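You operate a simulated robot arm through the tools that you are given. There is no shell and no other tool. Be economical: measure what you need, move in short steps, check, and stop when the job is done.

The job below is to be done with a simulated robot arm. You get a single attempt, and the scene is never put back.

## Task
Run the spool marked x2 out in yellow cup 4, then stand it in grey cup 4.
Fine: take it from the grey cups; feed lever over to spools for the run and back to coil after. Where these are worked on the way, their far stop is far enough and under half their travel is too little: feed lever.

Only the result counts: the job must be done as asked and must still hold three seconds after the hand-in. Knocking over, shifting, dropping, spilling or breaking anything else fails it.

## Robot
A 7-joint arm with a two-finger parallel gripper, fixed in place. Base frame: the origin is at the foot of the arm, x ahead of it, y to its left, z up. Lengths are in mm, angles in rad, forces in N, time in s.
With the tool pointing down near the work surface it reaches from about 120 to 500 mm from the base axis. Its first joint turns from -1.152 to 1.152 rad. Payload 2.4 kg.
The TCP is the grasp point between the finger pads, 30 mm short of the fingertips. In the tool frame z runs along the fingers and y along their closing line. Largest opening 94 mm; finger width 28, thickness 10; the body of the gripper, 50 by 96 mm, starts 55 mm behind the TCP.
Orientation is that of the tool frame in the base frame, as [roll, pitch, yaw] about the fixed x, y, z axes, in that order (R = Rz(yaw) Ry(pitch) Rx(roll)). With the fingers straight down and closing along the base's y, the tool's x points along the base's -x, its y along +y and its z along -z.

## Interface
- The arm moves only by the tool step_arm. Its argument "increments" is one flat list of numbers, 7 for each row, row after row: the shift along the base's x, y, z in mm, then the turn, a rotation vector about the base's x, y, z in rad, then the finger opening in mm, from 0 to 94. In form: [dx, dy, dz, wx, wy, wz, jaw, dx, dy, dz, wx, wy, wz, jaw, ...]. A call has 1 to 8 rows; each row is the pose to reach, as a shift and turn from the pose commanded when the call began. A row lasts 0.2 s, in which the tool goes at most 50 mm and 0.15 rad; a call with a longer step from one row to the next is refused whole, and so is a gripper value outside its range. A pose out of reach is approached as far as the arm can. The call stops where the force on the tool passes 60 N (or 10 N more than at its start, if that is more) or the arm is blocked; 0.2 s more then pass. Each finger travels about 153 mm/s and halts on what it meets, pressing with about 45 N; the grip force reading is that of the motor and also rises with nothing between the fingers. The clock runs only during rows and for 0.2 s after the last one: add rows that repeat a pose to give the fingers time. The reply holds the time, the measured pose of the TCP, the force on the tool along the base axes, the opening and the grip force, in the units named above and with some noise, with the torque about the TCP (base axes, N m) and any sound that the robot's microphone picked up.
- Cameras (640 x 400 px; columns grow to the right, rows downward): "scene" is fixed at [25.6, 470.6, 1466.2]; the picture's right is [-0.88, -0.47, 0.00], its down [-0.19, 0.36, -0.91] and it looks along [0.43, -0.81, -0.41] (base axes); focal length 338 px, centre (320, 200). "wrist" rides on the gripper at [76, 14, -102] in the tool frame; the picture's right is [-0.18, 0.98, 0.00], its down [-0.75, -0.14, -0.64] and it looks along [-0.63, -0.12, 0.77] (tool axes); focal length 243 px, centre (320, 200).
- get_image(camera): a new picture of that camera. No time passes.
- point_at(camera, pixels): for up to 12 pixels [column, row] of the newest picture of that camera ("zoom" is the newest enlarged one), the place [x, y, z] in the base frame of the surface seen there, good to about 2 mm, but the place of the scene camera against the robot may be out by one fixed shift of up to 18 mm in any direction. No time passes.
- enlarge(camera, box): a new picture of the part [left, top, right, bottom] of that camera's present view, enlarged. No time passes.
- sign_off(): hands the job in; it is judged then, once.

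Keep the steps short. Do not move on a guess: measure, check each grasp and each placing, and mend mistakes. In all there are 80 turns and 54 pictures (those below and enlarged ones count). Leave the gripper open and the arm clear of the work at the hand-in unless told otherwise, and finish with a single line.

The tools are called after ">>>" as name(argument=value, ...) on one line, values as JSON. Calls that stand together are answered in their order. step_arm: Moves the arm, as the interface text tells. Its arguments: {"type":"object","properties":{"increments":{"type":"array","items":{"type":"number"}}},"required":["increments"]} The other tools are called the same way: get_image (camera) takes a picture; point_at (camera, pixels) gives the place of the surface under pixels of a picture; enlarge (camera, box) takes an enlarged picture of a part of a camera's view; sign_off () hands the job in.

At the start:

```text
clock: 0.0
tcp_pos: [274.8, -269.1, 1229.1]
ee_rot: [3.141, -0.001, 3.141]
force: [-0.6, -0.7, -0.7]
torque: [-0.02, -0.02, 0.01]
gripper_width: 93.7
grasp_force: 0.1
```

scene: 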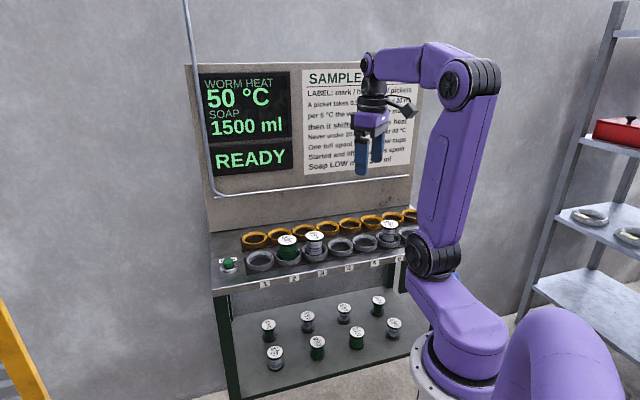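
wrist: 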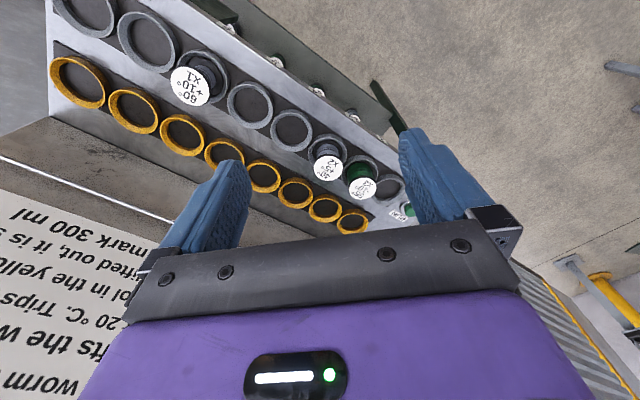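

I see spools in grey cups, a wall panel with text, and a small object at the left. I will enlarge to read the text and the marks.

>>> enlarge(camera="scene", box=[185, 60, 425, 210])

>>> enlarge(camera="scene", box=[205, 200, 425, 300])

>>> enlarge(camera="wrist", box=[40, 0, 440, 250])

```text
2.67 times, centred on (305, 135) of scene
```

zoom: 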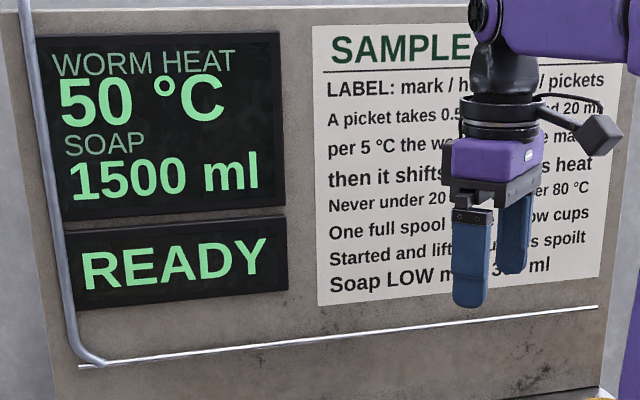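

```text
2.91 times, centred on (315, 250) of scene
```

zoom: 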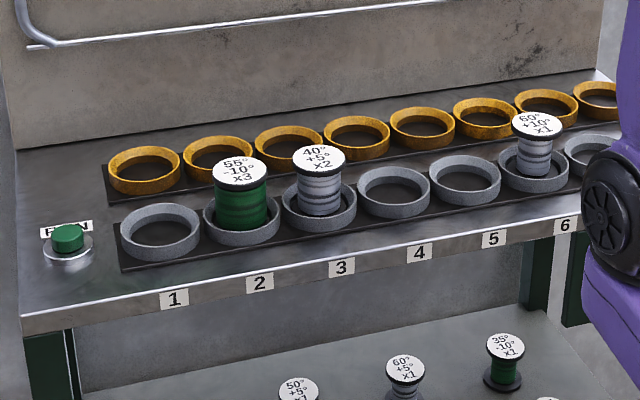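

```text
1.60 times, centred on (240, 125) of wrist
```

zoom: 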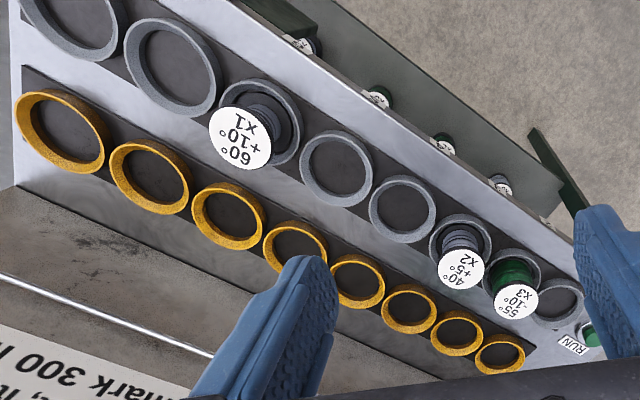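

I see cup numbers run 1.. from the left; x2 spool (40° +5°) stands in grey cup 3. I measure the cups, the spool and the RUN button, then move the arm to see the sign and find the lever.

>>> get_image(camera="scene")

>>> point_at(camera="scene", pixels=[[315, 236], [314, 246], [329, 230], [341, 247], [228, 263], [255, 240], [327, 225], [302, 241], [349, 265], [200, 100], [300, 185], [311, 255]])

>>> point_at(camera="wrist", pixels=[[324, 171], [291, 131], [263, 176], [250, 105], [361, 189], [395, 186], [330, 150]])

```text
48 pictures are left
```

scene: 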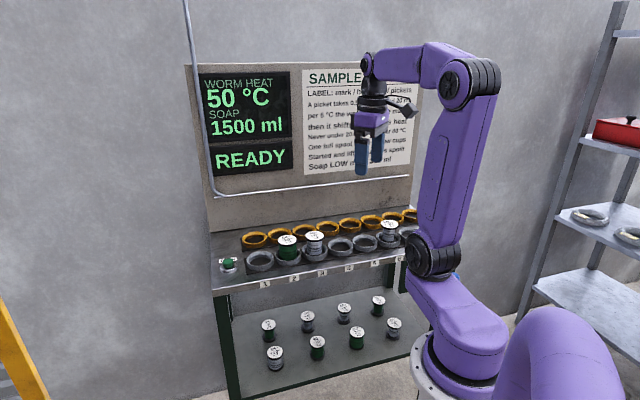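

```text
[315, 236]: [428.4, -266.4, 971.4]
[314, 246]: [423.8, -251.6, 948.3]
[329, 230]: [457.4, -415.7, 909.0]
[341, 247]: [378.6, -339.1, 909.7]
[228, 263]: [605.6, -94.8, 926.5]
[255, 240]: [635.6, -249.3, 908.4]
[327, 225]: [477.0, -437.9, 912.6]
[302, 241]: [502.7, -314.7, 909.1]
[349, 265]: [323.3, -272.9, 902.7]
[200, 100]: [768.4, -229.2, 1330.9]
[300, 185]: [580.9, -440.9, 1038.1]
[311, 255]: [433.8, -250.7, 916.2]
```

```text
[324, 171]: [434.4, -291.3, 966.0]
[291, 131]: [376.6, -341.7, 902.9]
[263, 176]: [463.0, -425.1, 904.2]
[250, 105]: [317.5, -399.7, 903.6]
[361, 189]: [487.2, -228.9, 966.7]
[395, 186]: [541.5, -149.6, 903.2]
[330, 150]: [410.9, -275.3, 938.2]
```

The sign is partly hidden and no lever is visible yet. I move the hand back toward the base and turn it to face the machine, so the scene view clears and the wrist camera sees the front.

>>> step_arm(increments=[-30, 10, 0, 0, 0, -0.14, 94, -60, 20, 0, 0, 0, -0.28, 94, -90, 30, 0, 0, 0, -0.42, 94, -120, 40, 0, 0, 0, -0.56, 94, -150, 50, 0, 0, 0, -0.7, 94, -150, 50, 0, 0, 0, -0.76, 94])

>>> get_image(camera="scene")

>>> get_image(camera="wrist")

```text
clock: 1.4
tcp_pos: [124.2, -218.7, 1229.6]
ee_rot: [-3.141, 0.001, 2.38]
force: [-0.5, 0.2, 0.5]
torque: [-0.01, -0.01, 0.05]
gripper_width: 93.9
grasp_force: 0.1
```

```text
47 pictures are left
```

scene: 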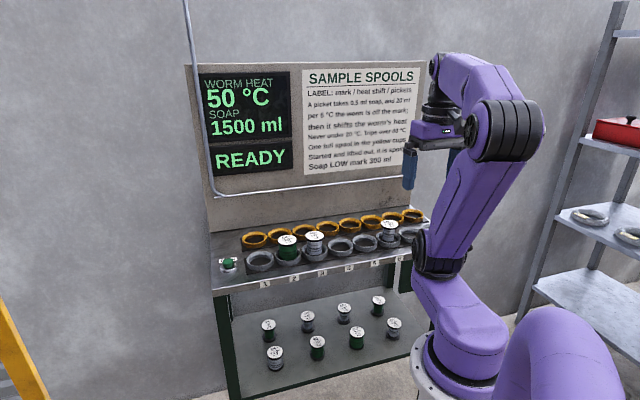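

```text
46 pictures are left
```

wrist: 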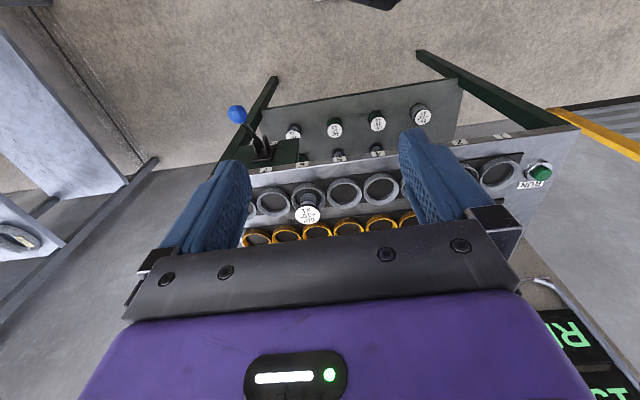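

A blue-knobbed lever shows at wrist (237,113), with its pivot near (262,150). I enlarge both it and the sign.

>>> enlarge(camera="wrist", box=[200, 80, 360, 180])

>>> point_at(camera="zoom", pixels=[[148, 132], [195, 190], [255, 290], [250, 240], [300, 290], [380, 290], [290, 340], [340, 340]])

>>> enlarge(camera="scene", box=[300, 65, 430, 180])

```text
4.00 times, centred on (280, 130) of wrist
```

zoom: 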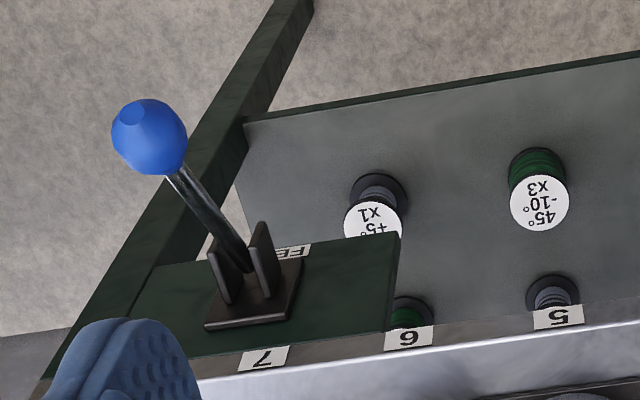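

```text
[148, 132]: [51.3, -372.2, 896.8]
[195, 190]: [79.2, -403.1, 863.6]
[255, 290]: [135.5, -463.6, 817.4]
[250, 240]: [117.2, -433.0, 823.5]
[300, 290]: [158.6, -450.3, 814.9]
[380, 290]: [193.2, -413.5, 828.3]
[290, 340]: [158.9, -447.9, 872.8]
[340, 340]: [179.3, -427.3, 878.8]
```

```text
3.48 times, centred on (365, 122) of scene
```

zoom: 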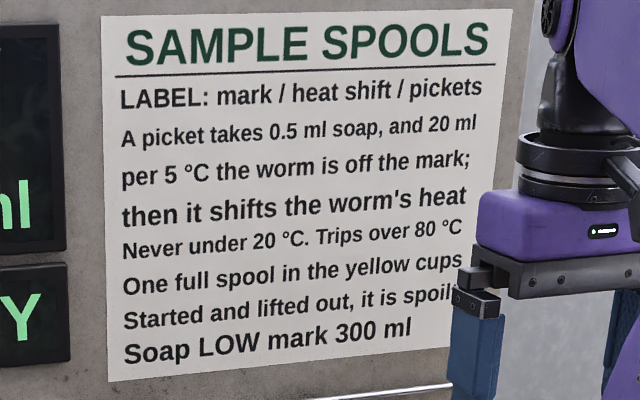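

The sign is read: 2 pickets, about 101 ml of soap, worm heat to 60 °C: all within limits. Now I lower the hand for a closer look at the lever (knob about (51,-372,897), pivot about (140,-445,820)).

>>> step_arm(increments=[-5, -10, -40, 0, 0, -0.1, 94, -10, -20, -80, 0, 0, -0.2, 94, -15, -30, -120, 0, 0, -0.3, 94])

>>> get_image(camera="wrist")

>>> get_image(camera="scene")

```text
clock: 2.2
tcp_pos: [109.4, -248.4, 1108.4]
ee_rot: [3.14, 0.002, 2.08]
force: [-0.5, 0.5, -0.3]
torque: [0.02, 0.0, 0.01]
gripper_width: 93.8
grasp_force: 0.1
```

```text
43 pictures are left
```

wrist: 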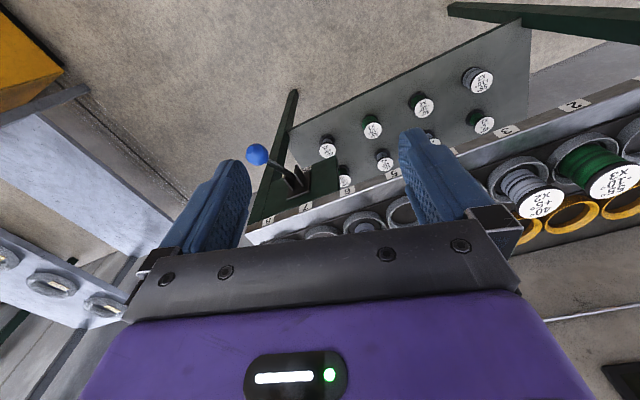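

```text
42 pictures are left
```

scene: 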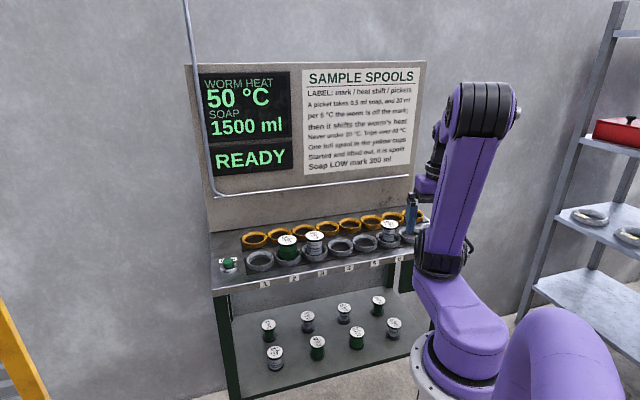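

The lever shows at wrist (258,155)–(300,185). I enlarge it.

>>> enlarge(camera="wrist", box=[230, 130, 358, 220])

>>> point_at(camera="zoom", pixels=[[139, 121], [250, 215], [310, 250], [340, 270], [355, 230], [300, 270], [510, 180], [510, 250], [430, 220], [230, 340]])

```text
4.44 times, centred on (294, 175) of wrist
```

zoom: 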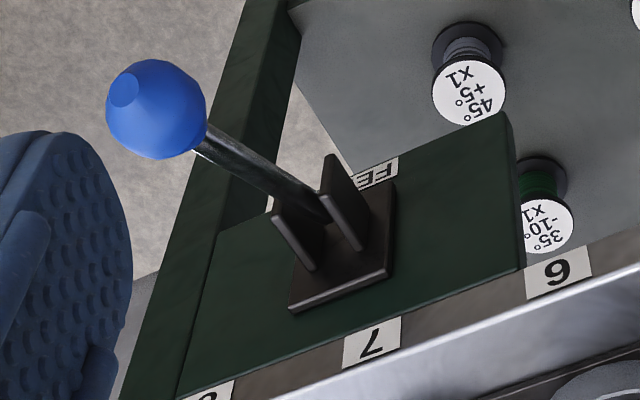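

```text
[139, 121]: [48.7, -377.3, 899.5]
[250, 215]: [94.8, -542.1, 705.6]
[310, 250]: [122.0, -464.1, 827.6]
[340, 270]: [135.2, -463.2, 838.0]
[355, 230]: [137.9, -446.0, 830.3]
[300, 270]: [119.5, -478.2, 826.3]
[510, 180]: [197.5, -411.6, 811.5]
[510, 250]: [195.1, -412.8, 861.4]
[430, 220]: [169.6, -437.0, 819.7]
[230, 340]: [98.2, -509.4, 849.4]
```

The lever sits on a vertical front plate, sticks out and up about 28°, and swings up/down. To read its labels I move nearer, above and short of the knob, still clear of everything.

>>> step_arm(increments=[-8, -15, -25, 0, 0, 0.1, 94, -16, -30, -50, 0, 0, 0.2, 94, -29, -50, -70, 0, 0, 0.3, 94, -29, -50, -70, 0, 0, 0.3, 94])

>>> get_image(camera="wrist")

```text
clock: 3.2
tcp_pos: [79.5, -299.7, 1038.8]
ee_rot: [3.141, 0.001, 2.385]
force: [0.2, 0.2, -0.3]
torque: [0.0, 0.02, -0.03]
gripper_width: 93.7
grasp_force: 0.0
```

```text
40 pictures are left
```

wrist: 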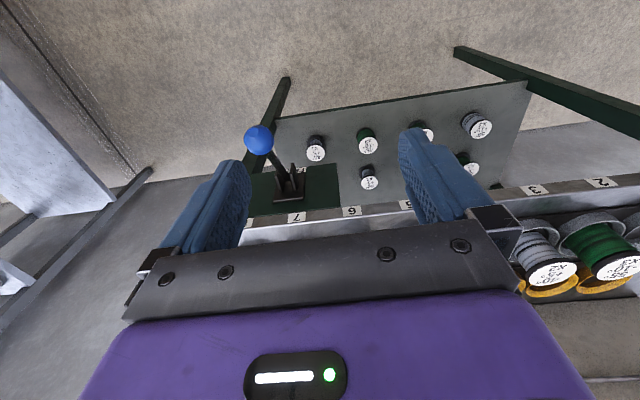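

The label is still unreadable. I tilt the hand to look more level at the plate and lower it a little.

>>> step_arm(increments=[0, 0, -15, -0.1, -0.105, 0, 94, 0, 0, -30, -0.2, -0.21, 0, 94, 0, 0, -45, -0.3, -0.315, 0, 94, 0, 0, -60, -0.4, -0.42, 0, 94, 0, 0, -60, -0.4, -0.42, 0, 94])

>>> enlarge(camera="wrist", box=[180, 60, 420, 210])

```text
clock: 4.4
tcp_pos: [81.6, -297.6, 978.8]
ee_rot: [-3.139, 0.582, 2.38]
force: [0.5, 0.1, -1.5]
torque: [0.0, -0.04, 0.01]
gripper_width: 93.8
grasp_force: 0.1
```

```text
2.67 times, centred on (300, 135) of wrist
```

zoom: 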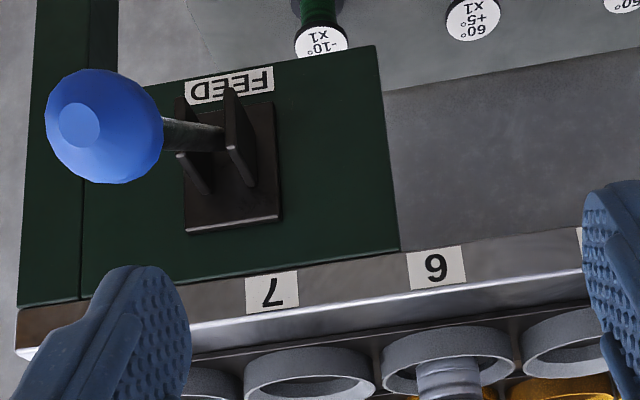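

Only "FEED" is written; the lever is up now (coil, as the job implies), so spools is down. I measure the knob and shaft from this view.

>>> point_at(camera="zoom", pixels=[[105, 127], [105, 75], [105, 180], [50, 127], [158, 140], [190, 137], [215, 138], [240, 120], [210, 170], [240, 215], [130, 220], [360, 150]])

>>> get_image(camera="wrist")

```text
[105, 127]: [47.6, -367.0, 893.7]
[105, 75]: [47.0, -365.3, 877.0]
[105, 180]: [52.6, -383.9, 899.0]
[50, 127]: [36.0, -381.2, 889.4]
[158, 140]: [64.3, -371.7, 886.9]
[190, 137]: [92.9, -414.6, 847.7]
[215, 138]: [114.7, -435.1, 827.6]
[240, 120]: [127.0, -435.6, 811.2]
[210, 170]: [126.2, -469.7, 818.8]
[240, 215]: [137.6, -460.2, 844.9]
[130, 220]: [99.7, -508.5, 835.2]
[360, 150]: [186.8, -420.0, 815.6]
```

```text
38 pictures are left
```

wrist: 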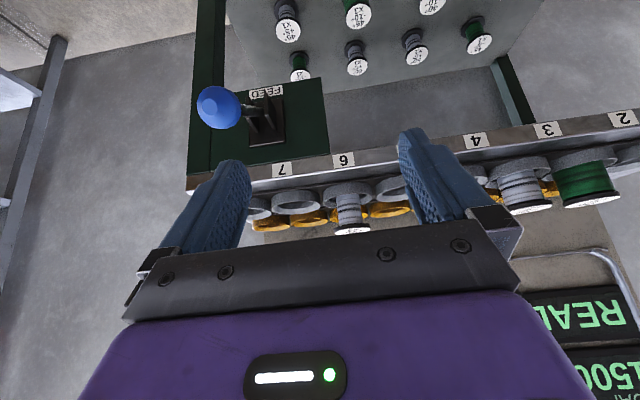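

The plate runs at 45°; the knob centre is about (51,-381,883), radius about 18, pivot about 117 mm inward and lower. I straighten the tool and move above the knob, open.

>>> step_arm(increments=[0, 0, 10, 0.1, 0.105, 0, 94, 0, 0, 10, 0.2, 0.21, 0, 94, -10, -20, 5, 0.3, 0.315, 0, 94, -20, -50, 0, 0.4, 0.42, 0, 94, -30, -83, -10, 0.4, 0.42, -0.02, 94, -30, -83, -10, 0.4, 0.42, -0.02, 94])

>>> get_image(camera="wrist")

```text
clock: 5.8
tcp_pos: [52.2, -384.0, 968.7]
ee_rot: [-3.133, -0.002, 2.363]
force: [-0.1, -0.1, 0.5]
torque: [0.02, 0.01, -0.01]
gripper_width: 94.1
grasp_force: 0.1
```

```text
37 pictures are left
```

wrist: 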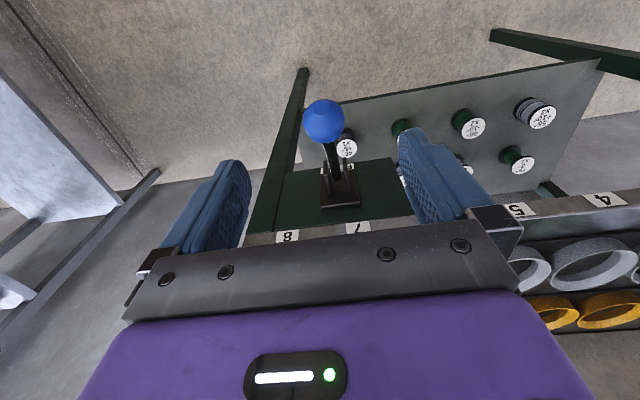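

The tool is now vertical above the knob (323,121), centred between the fingers. I re-measure the knob.

>>> point_at(camera="wrist", pixels=[[323, 121], [306, 121], [340, 121], [323, 103], [323, 139], [330, 155], [335, 168]])

```text
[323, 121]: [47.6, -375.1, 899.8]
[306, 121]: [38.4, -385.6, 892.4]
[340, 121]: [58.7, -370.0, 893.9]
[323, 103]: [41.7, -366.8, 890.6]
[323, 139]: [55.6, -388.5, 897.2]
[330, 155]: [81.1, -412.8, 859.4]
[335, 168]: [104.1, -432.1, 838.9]
```

Knob centre (52,-380,883) is confirmed. I lower 85 mm with the fingers straddling it, then close.

>>> step_arm(increments=[0, 4, -40, 0, 0, 0, 94, 0, 4, -85, 0, 0, 0, 94, 0, 4, -85, 0, 0, 0, 94, 0, 4, -85, 0, 0, 0, 40, 0, 4, -85, 0, 0, 0, 20, 0, 4, -85, 0, 0, 0, 20])

>>> get_image(camera="wrist")

```text
clock: 7.2
tcp_pos: [50.9, -378.4, 883.7]
ee_rot: [-3.132, 0.001, 2.36]
force: [-7.7, -8.1, -12.5]
torque: [-0.14, 0.08, -0.18]
gripper_width: 32.2
grasp_force: 44.7
```

```text
36 pictures are left
```

wrist: 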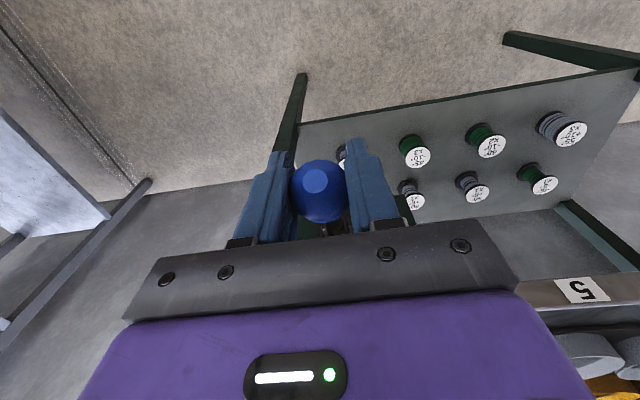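

The knob is gripped (32 mm, 45 N). I swing it down the arc to about level first and watch the force.

>>> step_arm(increments=[-4, 4, -9, 0, 0, 0, 20, -7.3, 7.2, -17.7, 0, 0, 0, 20, -10, 10, -27, 0, 0, 0, 20, -12.2, 12.1, -37.2, 0, 0, 0, 20, -14, 14, -47, 0, 0, 0, 20, -14.8, 14.6, -57.6, 0, 0, 0, 20])

```text
clock: 8.6
tcp_pos: [35.5, -363.9, 827.5]
ee_rot: [-3.132, 0.0, 2.364]
force: [-6.7, -12.2, 9.9]
torque: [-0.78, -0.79, -0.08]
gripper_width: 32.7
grasp_force: 45.2
```

Moving well. I continue down the arc toward the lower stop.

>>> step_arm(increments=[0, 0, -10, 0, 0, 0, 20, 0, 0, -20.8, 0, 0, 0, 20, 1, -1, -31, 0, 0, 0, 20, 2.5, -2.5, -41.2, 0, 0, 0, 20, 5, -5, -51, 0, 0, 0, 20, 7.5, -7.5, -60.7, 0, 0, 0, 20, 11, -11, -70, 0, 0, 0, 20, 15, -15, -78.6, 0, 0, 0, 20])

>>> get_image(camera="wrist")

```text
clock: 10.4
tcp_pos: [49.4, -377.5, 746.9]
ee_rot: [-3.136, 0.002, 2.362]
force: [-29.1, -5.7, -3.3]
torque: [-0.78, -0.86, -0.08]
gripper_width: 32.7
grasp_force: 45.2
```

```text
35 pictures are left
```

wrist: 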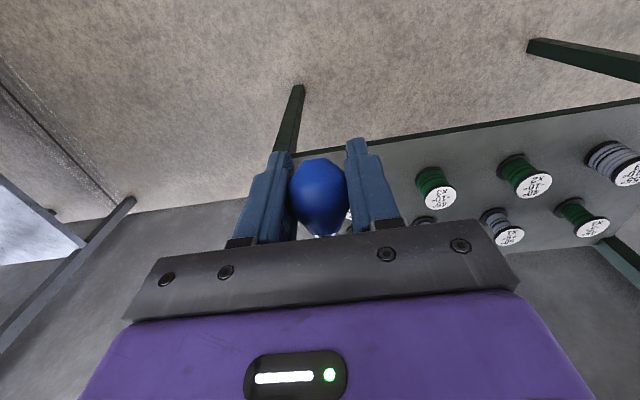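

Not blocked yet (knob now at about -35°). I press a little further for the stop, a bit less inward because the lever pushes outward.

>>> step_arm(increments=[1, -1, -6, 0, 0, 0, 20, 3, -4, -12, 0, 0, 0, 20, 6, -7, -18, 0, 0, 0, 20, 6, -7, -18, 0, 0, 0, 20])

>>> enlarge(camera="scene", box=[185, 60, 425, 210])

```text
clock: 11.2
tcp_pos: [53.0, -381.9, 731.0]
ee_rot: [-3.14, -0.007, 2.355]
force: [-4.0, 3.0, 12.6]
torque: [0.74, 0.5, -0.08]
gripper_width: 33.0
grasp_force: 45.0
stopped in row 4: the force on the tool passed its limit (the readings are from after the stop); the commanded pose is now the measured one
```

```text
2.67 times, centred on (305, 135) of scene
```

zoom: 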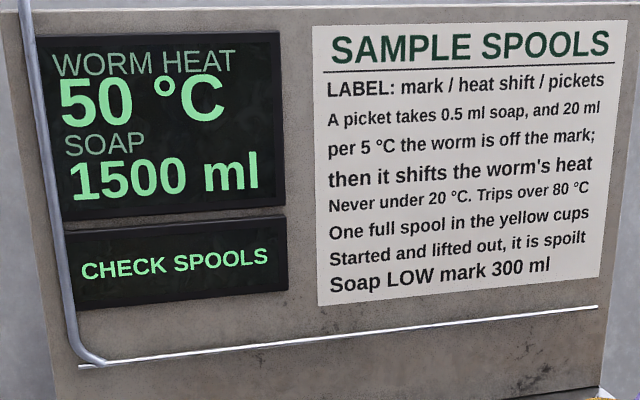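

The stop is reached and the display switched to "CHECK SPOOLS" (spool feed active, none in place). I open and lift away from the lever.

>>> step_arm(increments=[0, 0, 0, 0, 0, 0, 60, 0, 0, 0, 0, 0, 0, 94, 0, 0, 40, 0, 0, 0, 94, 0, 0, 90, 0, 0, 0, 94, -5, 15, 140, 0, 0, 0, 94, -5, 30, 190, 0, 0, 0, 94, 0, 50, 240, 0, 0, 0, 94, 20, 70, 290, 0, 0, 0, 94])

>>> get_image(camera="wrist")

>>> get_image(camera="scene")

```text
refused: row 5 steps farther than a row can; nothing moved
```

```text
33 pictures are left
```

wrist: 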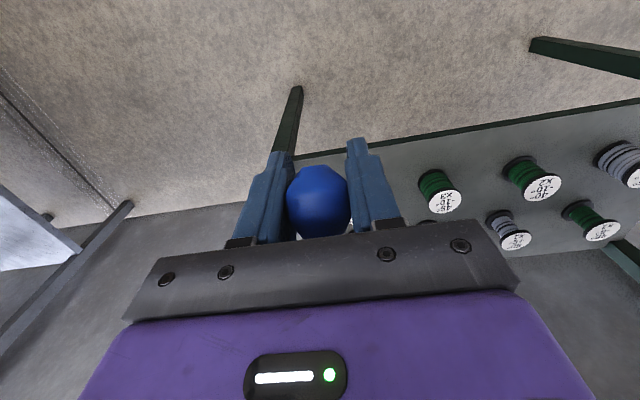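

```text
32 pictures are left
```

scene: 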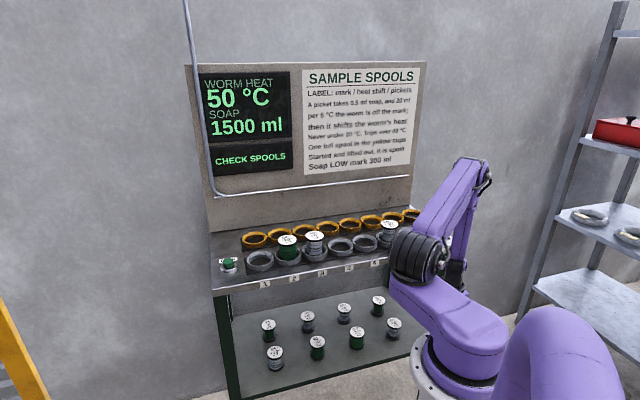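

A row was too long; I repeat with shorter steps.

>>> step_arm(increments=[0, 0, 0, 0, 0, 0, 60, 0, 0, 0, 0, 0, 0, 94, 0, 0, 40, 0, 0, 0, 94, 0, 0, 80, 0, 0, 0, 94, -3, 10, 125, 0, 0, 0, 94, -3, 20, 170, 0, 0, 0, 94, 0, 30, 215, 0, 0, 0, 94, 10, 40, 260, 0, 0, 0, 94])

>>> get_image(camera="wrist")

```text
clock: 13.0
tcp_pos: [63.8, -342.4, 991.1]
ee_rot: [3.141, -0.007, 2.358]
force: [0.5, -0.5, 0.5]
torque: [0.0, 0.0, 0.03]
gripper_width: 94.0
grasp_force: 0.1
```

```text
31 pictures are left
```

wrist: 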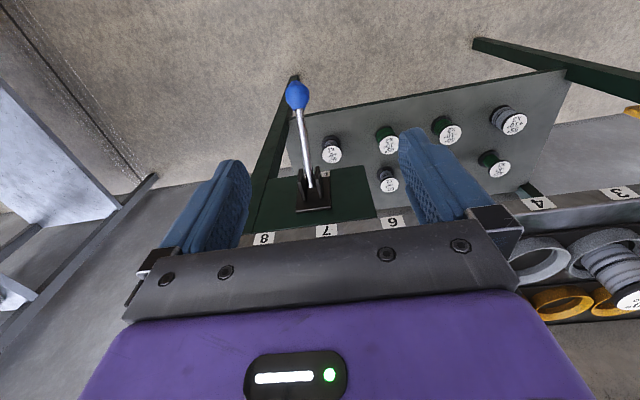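

The lever stays down (knob at (297,95)). Now I go up and across toward grey cup 3.

>>> step_arm(increments=[30, 20, 30, 0, 0, 0, 94, 65, 30, 60, 0, 0, 0, 94, 110, 40, 80, 0, 0, 0, 94, 155, 50, 100, 0, 0, 0, 94, 200, 55, 110, 0, 0, 0, 94, 245, 55, 110, 0, 0, 0, 94, 290, 55, 110, 0, 0, 0, 94, 325, 55, 110, 0, 0, 0, 94])

>>> get_image(camera="wrist")

```text
refused: row 3 steps farther than a row can; nothing moved
```

```text
30 pictures are left
```

wrist: 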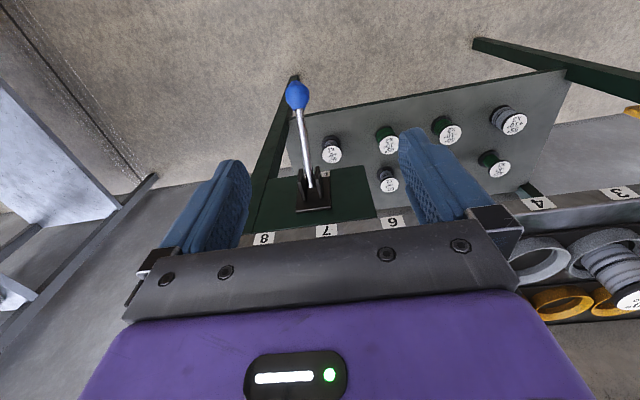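

I shorten the steps.

>>> step_arm(increments=[25, 20, 30, 0, 0, 0, 94, 55, 30, 60, 0, 0, 0, 94, 95, 38, 80, 0, 0, 0, 94, 138, 45, 100, 0, 0, 0, 94, 182, 50, 110, 0, 0, 0, 94, 226, 55, 110, 0, 0, 0, 94, 270, 55, 110, 0, 0, 0, 94, 315, 55, 110, 0, 0, 0, 94])

>>> get_image(camera="wrist")

```text
clock: 14.8
tcp_pos: [380.3, -287.8, 1102.2]
ee_rot: [-3.138, -0.008, 2.355]
force: [1.0, -0.9, 0.1]
torque: [0.02, 0.03, 0.04]
gripper_width: 94.2
grasp_force: 0.0
```

```text
29 pictures are left
```

wrist: 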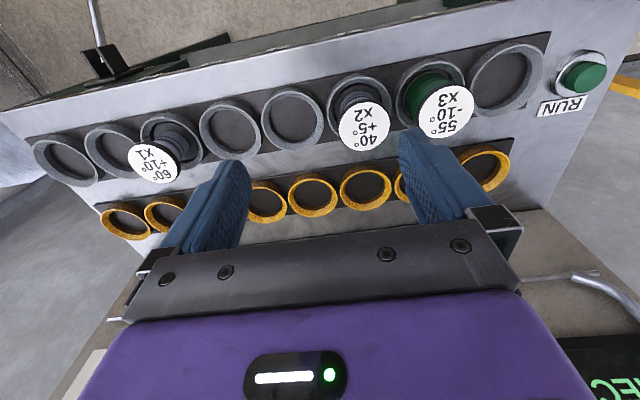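

Clear view: x2 spool label at (364,126), grey cup 4 at (293,120), yellow cup 4 at (312,195). I measure these from the wrist camera.

>>> point_at(camera="wrist", pixels=[[364, 126], [340, 126], [388, 124], [364, 104], [364, 149], [293, 120], [293, 92], [320, 118], [266, 121], [312, 195], [290, 195], [336, 194]])

>>> point_at(camera="wrist", pixels=[[293, 148], [312, 174], [312, 215], [445, 112], [417, 112], [472, 112], [366, 188], [267, 200], [230, 128], [342, 112], [355, 92], [425, 88]])

>>> enlarge(camera="wrist", box=[240, 60, 480, 220])

```text
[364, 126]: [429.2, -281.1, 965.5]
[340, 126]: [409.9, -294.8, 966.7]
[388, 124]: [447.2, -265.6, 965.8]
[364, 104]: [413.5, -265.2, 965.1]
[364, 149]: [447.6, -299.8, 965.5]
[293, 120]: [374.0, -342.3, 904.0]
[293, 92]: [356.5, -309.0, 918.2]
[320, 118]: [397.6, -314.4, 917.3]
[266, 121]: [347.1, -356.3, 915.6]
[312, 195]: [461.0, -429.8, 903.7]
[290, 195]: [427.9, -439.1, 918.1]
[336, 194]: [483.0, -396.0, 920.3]
```

```text
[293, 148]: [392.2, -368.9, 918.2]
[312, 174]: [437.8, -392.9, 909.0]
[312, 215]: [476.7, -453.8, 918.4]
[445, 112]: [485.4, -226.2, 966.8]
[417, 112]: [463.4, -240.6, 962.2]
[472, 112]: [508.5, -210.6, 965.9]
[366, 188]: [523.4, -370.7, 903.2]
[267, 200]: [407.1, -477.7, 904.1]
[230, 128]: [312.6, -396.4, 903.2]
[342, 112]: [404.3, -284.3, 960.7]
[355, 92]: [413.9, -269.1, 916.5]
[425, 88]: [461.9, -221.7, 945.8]
```

```text
2.50 times, centred on (360, 140) of wrist
```

zoom: 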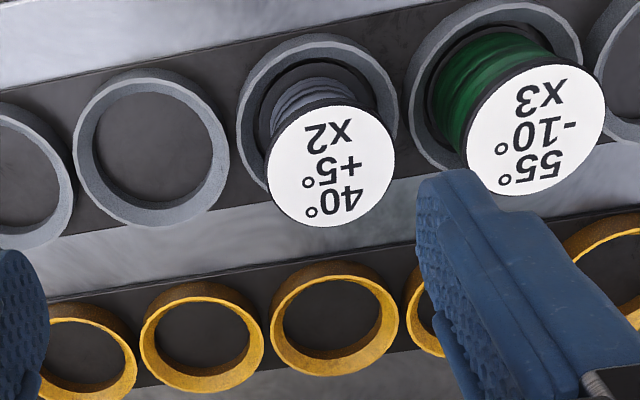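

x2 spool: centre (429.5,-281.3), top z 966, about 50 wide; x3 neighbour 79 mm away; grey 4 ≈ (373,-337), yellow 4 ≈ (456,-420), rim z 918. I move above the spool with a 64 mm opening, tips still above the tops, and check.

>>> step_arm(increments=[25, 3, -20, 0, 0, 0, 64, 49, 6.5, -55, 0, 0, 0, 64, 49, 6.5, -90, 0, 0, 0, 64, 49, 6.5, -90, 0, 0, 0, 64])

>>> get_image(camera="wrist")

```text
clock: 15.8
tcp_pos: [428.1, -279.7, 1011.7]
ee_rot: [3.141, -0.005, 2.356]
force: [-0.3, -0.2, 0.2]
torque: [0.0, -0.02, -0.01]
gripper_width: 63.9
grasp_force: 0.1
```

```text
27 pictures are left
```

wrist: 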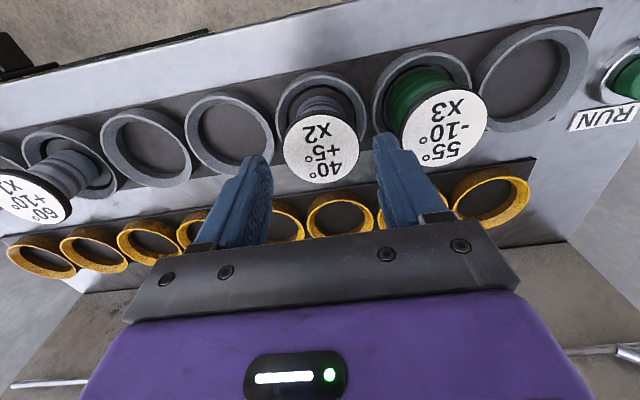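

The spool label (321,147) lies midway between the fingertips. I lower to z 953 and close on the top flange.

>>> step_arm(increments=[1, -1, -30, 0, 0, 0, 64, 1, -1, -58, 0, 0, 0, 64, 1, -1, -58, 0, 0, 0, 64, 1, -1, -58, 0, 0, 0, 40, 1, -1, -58, 0, 0, 0, 30, 1, -1, -58, 0, 0, 0, 30])

>>> get_image(camera="wrist")

```text
clock: 17.2
tcp_pos: [429.3, -280.5, 953.8]
ee_rot: [3.141, -0.007, 2.359]
force: [0.9, -0.4, 0.5]
torque: [0.01, 0.04, 0.02]
gripper_width: 53.7
grasp_force: 44.5
```

```text
26 pictures are left
```

wrist: 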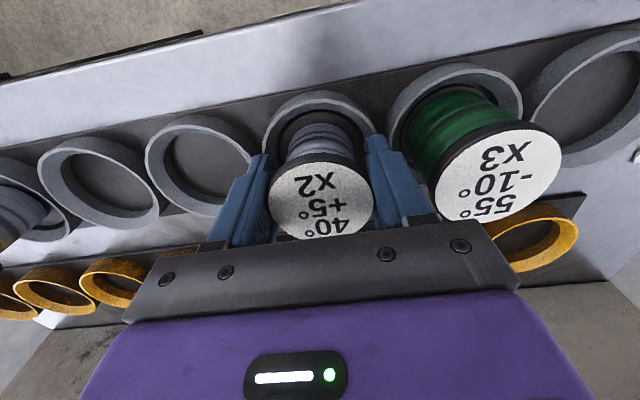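

Gripped at 53.7 mm with 44.5 N. I lift 90 mm straight up and check.

>>> step_arm(increments=[0, 0, 15, 0, 0, 0, 30, 0, 0, 40, 0, 0, 0, 30, 0, 0, 65, 0, 0, 0, 30, 0, 0, 90, 0, 0, 0, 30])

>>> get_image(camera="wrist")

```text
clock: 18.2
tcp_pos: [428.7, -281.1, 1042.7]
ee_rot: [3.14, -0.007, 2.355]
force: [0.4, 0.1, 0.1]
torque: [-0.02, 0.02, 0.02]
gripper_width: 29.8
grasp_force: 0.1
```

```text
25 pictures are left
```

wrist: 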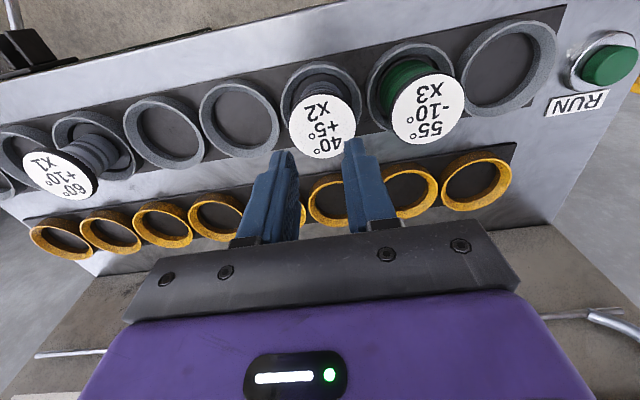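

The spool slipped out and stayed in its cup: I gripped with the flange too far up the fingers. I check its place before regripping with the flange on the pads.

>>> point_at(camera="wrist", pixels=[[322, 128], [291, 128], [353, 126], [322, 98], [322, 156], [312, 78]])

>>> enlarge(camera="wrist", box=[240, 40, 480, 220])

```text
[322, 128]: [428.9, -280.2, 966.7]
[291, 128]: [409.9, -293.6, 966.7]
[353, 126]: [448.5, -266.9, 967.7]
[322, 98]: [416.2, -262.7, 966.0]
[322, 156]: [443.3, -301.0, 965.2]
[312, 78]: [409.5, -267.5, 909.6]
```

```text
2.22 times, centred on (360, 130) of wrist
```

zoom: 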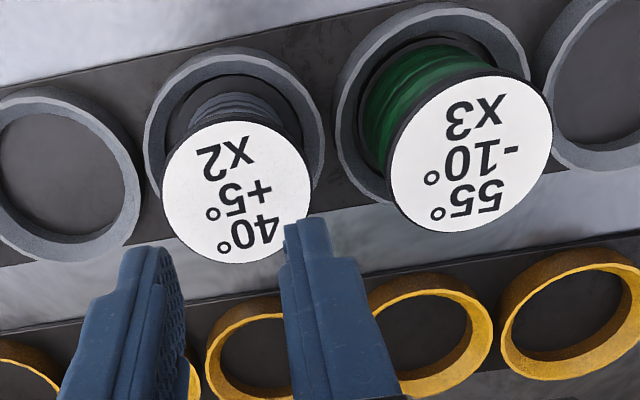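

Spool undisturbed at (429,-281), top z 966.5. I regrip with the flange at the pad centre (TCP z 964) and lift only 20 mm to test.

>>> step_arm(increments=[0, 0, -10, 0, 0, 0, 64, 0.5, 0, -40, 0, 0, 0, 64, 0.5, 0, -79, 0, 0, 0, 64, 0.5, 0, -79, 0, 0, 0, 64, 0.5, 0, -79, 0, 0, 0, 40, 0.5, 0, -79, 0, 0, 0, 20, 0.5, 0, -79, 0, 0, 0, 20])

>>> step_arm(increments=[0, 0, 5, 0, 0, 0, 20, 0, 0, 10, 0, 0, 0, 20, 0, 0, 15, 0, 0, 0, 20, 0, 0, 20, 0, 0, 0, 20])

>>> get_image(camera="wrist")

```text
clock: 19.8
tcp_pos: [429.5, -282.1, 964.6]
ee_rot: [-3.141, -0.007, 2.358]
force: [0.1, 0.6, -0.6]
torque: [0.0, 0.02, 0.0]
gripper_width: 53.4
grasp_force: 45.0
```

```text
clock: 20.8
tcp_pos: [428.6, -281.8, 984.1]
ee_rot: [-3.141, -0.007, 2.359]
force: [-0.1, 0.8, -2.4]
torque: [0.0, -0.01, 0.0]
gripper_width: 53.6
grasp_force: 45.4
```

```text
23 pictures are left
```

wrist: 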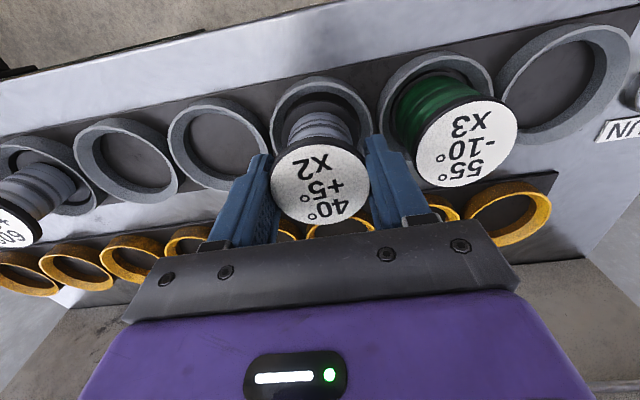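

It is holding now (weight 2.4 N, 53.6 mm). I lift on gently to z 1050.

>>> step_arm(increments=[0, 0, 8, 0, 0, 0, 20, 0, 0, 16, 0, 0, 0, 20, 0, 0, 24, 0, 0, 0, 20, 0, 0, 32, 0, 0, 0, 20, 0, 0, 40, 0, 0, 0, 20, 0, 0, 48, 0, 0, 0, 20, 0, 0, 57, 0, 0, 0, 20, 0, 0, 66, 0, 0, 0, 20])

>>> get_image(camera="wrist")

```text
clock: 22.6
tcp_pos: [429.8, -282.2, 1050.8]
ee_rot: [3.141, -0.004, 2.358]
force: [-1.1, 0.7, -1.5]
torque: [0.03, -0.01, 0.01]
gripper_width: 53.5
grasp_force: 44.7
```

```text
22 pictures are left
```

wrist: 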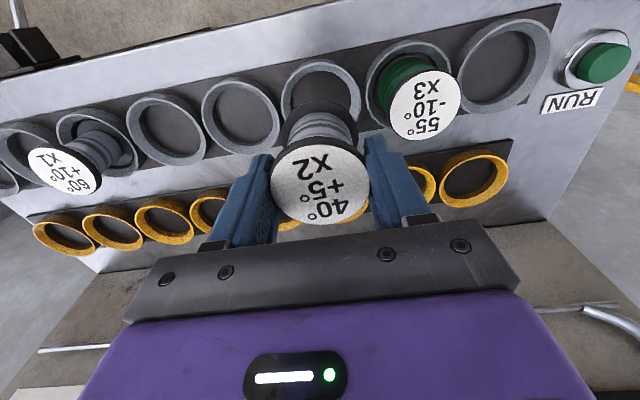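

The spool sits unchanged in the hand. I carry it to above yellow cup 4 (456,-420) in gentle steps.

>>> step_arm(increments=[2, -10, 0, 0, 0, 0, 20, 5, -28, 0, 0, 0, 0, 20, 9, -48, 0, 0, 0, 0, 20, 13, -68, 0, 0, 0, 0, 20, 17, -88, 0, 0, 0, 0, 20, 21, -108, 0, 0, 0, 0, 20, 24, -126, 0, 0, 0, 0, 20, 26.5, -138, 0, 0, 0, 0, 20])

>>> get_image(camera="wrist")

>>> enlarge(camera="scene", box=[205, 160, 445, 310])

```text
clock: 24.4
tcp_pos: [457.0, -419.6, 1048.7]
ee_rot: [-3.14, -0.006, 2.358]
force: [0.8, -1.3, -0.4]
torque: [-0.02, -0.02, 0.03]
gripper_width: 53.2
grasp_force: 45.0
```

```text
21 pictures are left
```

wrist: 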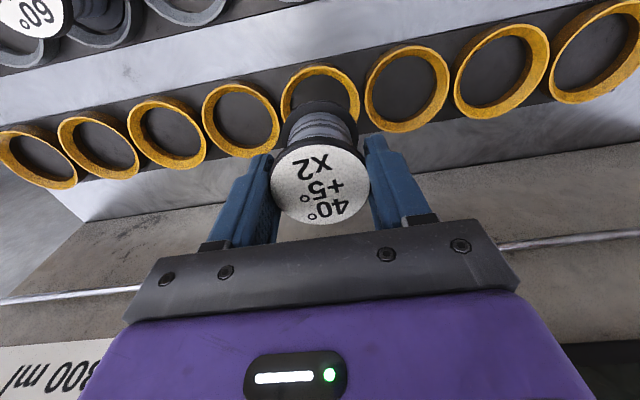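

```text
2.67 times, centred on (325, 235) of scene
```

zoom: 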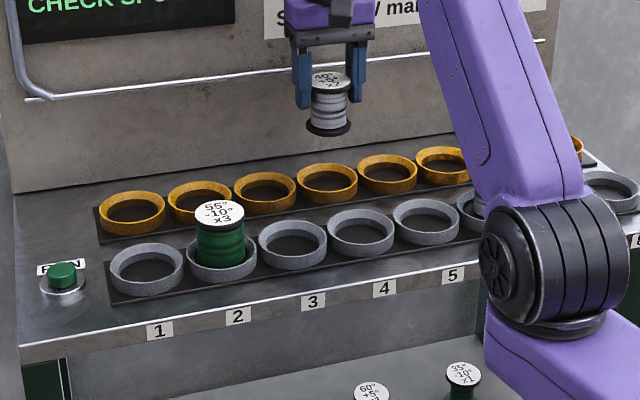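

Yellow cup 4 is right below (4th from the RUN end). I measure cups 3, 5 and the visible part of 4 to fix its centre.

>>> enlarge(camera="wrist", box=[180, 30, 460, 230])

>>> point_at(camera="wrist", pixels=[[369, 88], [446, 85], [405, 49], [405, 128], [206, 118], [276, 122], [236, 86], [243, 153], [285, 100], [356, 95], [318, 69], [320, 185]])

>>> point_at(camera="wrist", pixels=[[275, 185], [366, 185], [320, 150], [320, 220], [290, 106], [350, 106], [320, 103], [290, 160], [352, 160]])

```text
2.00 times, centred on (320, 130) of wrist
```

zoom: 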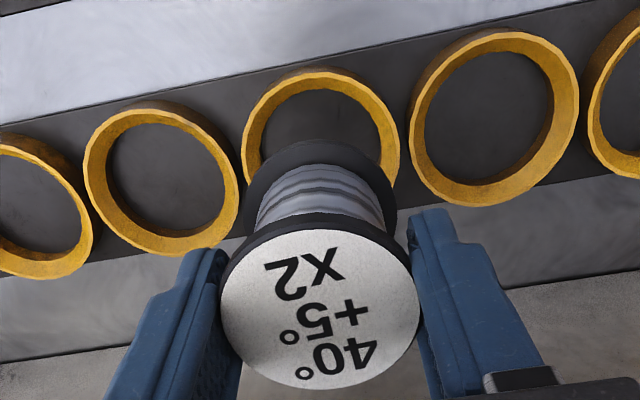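

```text
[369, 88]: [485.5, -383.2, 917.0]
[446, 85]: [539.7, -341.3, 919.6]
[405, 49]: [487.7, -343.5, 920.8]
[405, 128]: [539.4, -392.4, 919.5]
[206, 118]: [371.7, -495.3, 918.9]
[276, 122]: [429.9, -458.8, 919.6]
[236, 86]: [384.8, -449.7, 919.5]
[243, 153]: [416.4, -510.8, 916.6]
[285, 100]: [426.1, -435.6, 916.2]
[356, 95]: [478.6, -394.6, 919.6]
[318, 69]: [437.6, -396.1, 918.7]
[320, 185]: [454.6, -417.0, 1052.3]
```

```text
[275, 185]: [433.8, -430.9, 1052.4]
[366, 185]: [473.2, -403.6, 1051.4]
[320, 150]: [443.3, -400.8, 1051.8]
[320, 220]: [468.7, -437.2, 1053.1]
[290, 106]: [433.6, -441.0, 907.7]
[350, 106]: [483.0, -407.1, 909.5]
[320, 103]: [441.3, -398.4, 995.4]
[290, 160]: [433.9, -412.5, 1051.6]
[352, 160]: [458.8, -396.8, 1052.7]
```

Yellow 4 centre ≈ (457.3,-422.3); the spool's centre is about (455,-418.5). I shift (2,-3.5) and lower to just above the rim, then look.

>>> step_arm(increments=[1, -2, -10, 0, 0, 0, 20, 2, -3.5, -25, 0, 0, 0, 20, 2, -3.5, -40, 0, 0, 0, 20, 2, -3.5, -52, 0, 0, 0, 20, 2, -3.5, -60, 0, 0, 0, 20])

>>> enlarge(camera="wrist", box=[200, 40, 440, 230])

>>> enlarge(camera="scene", box=[265, 180, 385, 260])

```text
clock: 25.6
tcp_pos: [459.5, -422.3, 989.3]
ee_rot: [3.141, -0.005, 2.357]
force: [1.0, 0.3, -1.8]
torque: [0.01, 0.01, 0.02]
gripper_width: 53.6
grasp_force: 44.9
```

```text
2.11 times, centred on (320, 135) of wrist
```

zoom: 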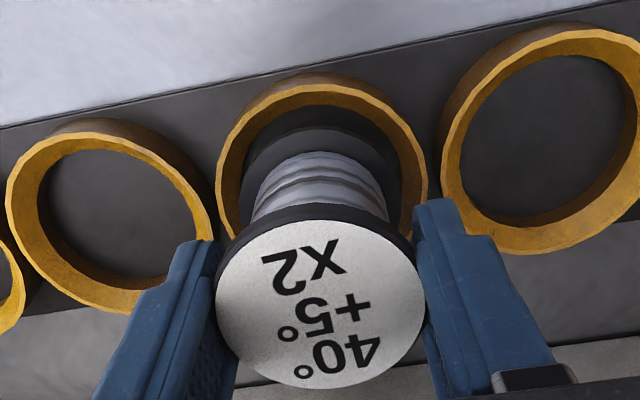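

```text
5.00 times, centred on (325, 220) of scene
```

zoom: 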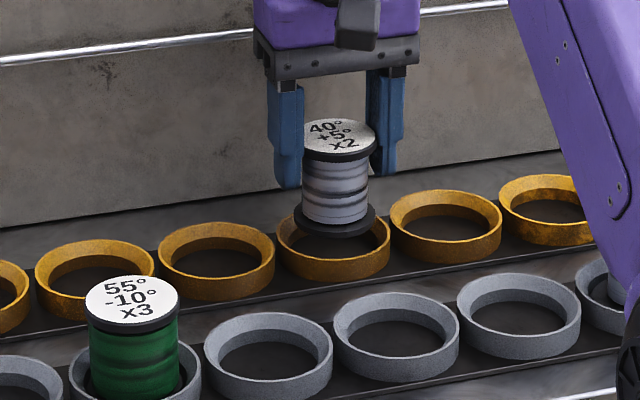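

The spool is centred over the cup in both views. I lower the last 25 mm in small steps, watching force.

>>> step_arm(increments=[0, 0, -6, 0, 0, 0, 20, 0, 0, -12, 0, 0, 0, 20, 0, 0, -17, 0, 0, 0, 20, 0, 0, -21, 0, 0, 0, 20, 0, 0, -24, 0, 0, 0, 20, 0, 0, -24, 0, 0, 0, 20])

>>> get_image(camera="wrist")

```text
clock: 27.0
tcp_pos: [458.4, -422.5, 966.6]
ee_rot: [-3.141, -0.005, 2.358]
force: [-0.8, -0.5, -1.5]
torque: [0.01, 0.03, 0.0]
gripper_width: 53.4
grasp_force: 44.8
```

```text
16 pictures are left
```

wrist: 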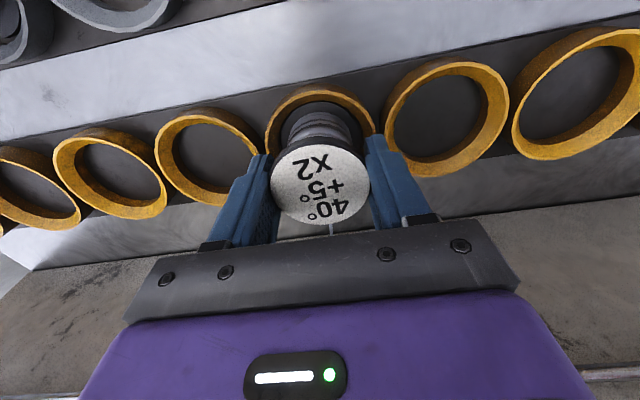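

Still hanging free (−1.5 N). I lower 3 mm more to touch the floor of the cup.

>>> step_arm(increments=[0, 0, -1, 0, 0, 0, 20, 0, 0, -2, 0, 0, 0, 20, 0, 0, -3, 0, 0, 0, 20])

```text
clock: 27.8
tcp_pos: [458.5, -423.0, 964.6]
ee_rot: [3.14, -0.005, 2.356]
force: [-1.6, 0.7, 2.6]
torque: [0.15, 0.03, 0.05]
gripper_width: 53.4
grasp_force: 44.8
```

Contact is felt (force now +2.6). I open and rise straight up.

>>> step_arm(increments=[0, 0, 0, 0, 0, 0, 58, 0, 0, 0, 0, 0, 0, 66, 0, 0, 0, 0, 0, 0, 70, 0, 0, 15, 0, 0, 0, 70, 0, 0, 40, 0, 0, 0, 70, 0, 0, 75, 0, 0, 0, 70, -15, 15, 110, 0, 0, 0, 70])

>>> get_image(camera="scene")

```text
clock: 29.4
tcp_pos: [444.4, -408.2, 1074.3]
ee_rot: [-3.14, -0.006, 2.359]
force: [-0.2, -0.5, -0.3]
torque: [-0.01, -0.02, -0.03]
gripper_width: 70.2
grasp_force: 0.0
```

```text
15 pictures are left
```

scene: 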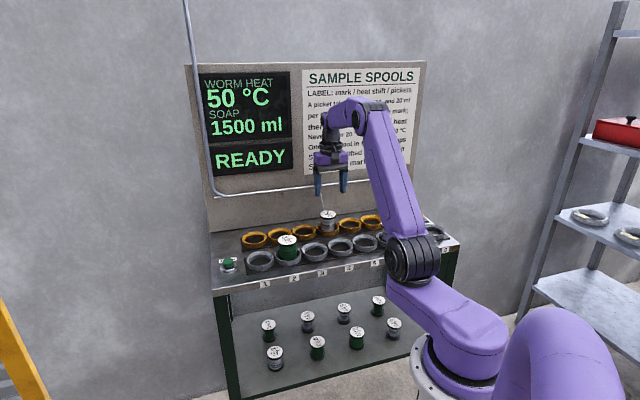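

The display says READY: the spool is seated in yellow 4. Next the RUN button, near (606,-110,921). I close the fingers and go toward it to measure with the wrist camera.

>>> step_arm(increments=[10, 42, 0, 0, 0, 0, 40, 22, 86, 0, 0, 0, 0, 0, 34, 130, 0, 0, 0, 0, 0, 46, 174, 0, 0, 0, 0, 0, 58, 218, 0, 0, 0, 0, 0, 68, 262, 0, 0, 0, 0, 0, 80, 305, 0, 0, 0, 0, 0, 91, 345, 0, 0, 0, 0, 0])

>>> get_image(camera="wrist")

```text
clock: 31.2
tcp_pos: [535.4, -62.0, 1074.1]
ee_rot: [-3.14, -0.005, 2.357]
force: [0.1, 0.2, -0.1]
torque: [0.0, -0.01, -0.02]
gripper_width: 0.0
grasp_force: 32.5
```

```text
14 pictures are left
```

wrist: 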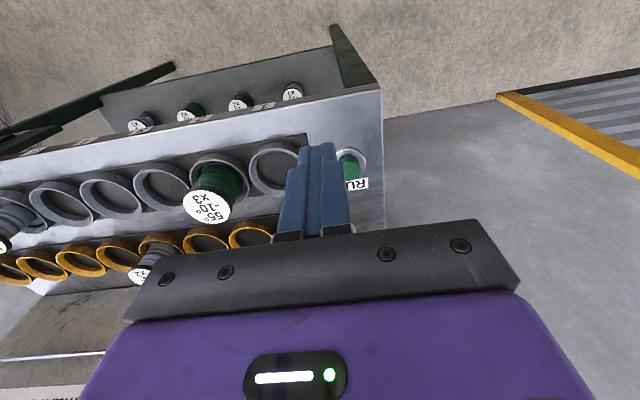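

The button is at (350,166), next to the fingers. I measure it.

>>> point_at(camera="wrist", pixels=[[348, 167], [357, 167], [352, 158], [352, 176], [365, 160], [346, 151], [275, 168], [280, 145], [210, 205]])

```text
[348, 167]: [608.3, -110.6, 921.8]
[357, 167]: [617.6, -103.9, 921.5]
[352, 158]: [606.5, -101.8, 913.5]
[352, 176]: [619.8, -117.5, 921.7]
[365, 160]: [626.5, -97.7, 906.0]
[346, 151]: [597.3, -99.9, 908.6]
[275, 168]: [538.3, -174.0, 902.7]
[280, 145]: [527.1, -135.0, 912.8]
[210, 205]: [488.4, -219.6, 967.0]
```

Button centre ≈ (610,-110), top z 921.7. I move above it with fingertips at about 940.

>>> step_arm(increments=[30, -20, -20, 0, 0, 0, 0, 60, -38, -45, 0, 0, 0, 0, 74.6, -48, -75, 0, 0, 0, 0, 74.6, -48, -104, 0, 0, 0, 0, 74.6, -48, -104, 0, 0, 0, 0])

>>> enlarge(camera="scene", box=[185, 80, 345, 280])

```text
clock: 32.4
tcp_pos: [609.3, -110.1, 968.9]
ee_rot: [3.141, -0.006, 2.358]
force: [0.2, -0.3, -0.1]
torque: [0.01, 0.0, -0.01]
gripper_width: 0.1
grasp_force: 33.2
```

```text
2.00 times, centred on (265, 180) of scene
```

zoom: 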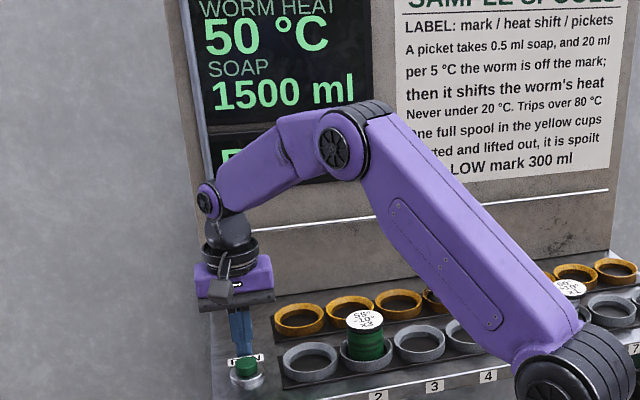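

The fingers are over the button. I press down in small steps and rise again.

>>> step_arm(increments=[0, 0, -8, 0, 0, 0, 0, 0, 0, -15, 0, 0, 0, 0, 0, 0, -19, 0, 0, 0, 0, 0, 0, -23, 0, 0, 0, 0, 0, 0, -23, 0, 0, 0, 0, 0, 0, -10, 0, 0, 0, 0, 0, 0, 10, 0, 0, 0, 0])

```text
clock: 34.0
tcp_pos: [607.5, -111.7, 979.4]
ee_rot: [-3.14, -0.006, 2.359]
force: [0.9, 0.2, 0.4]
torque: [-0.03, -0.03, -0.02]
gripper_width: 0.0
grasp_force: 33.0
heard: click
```

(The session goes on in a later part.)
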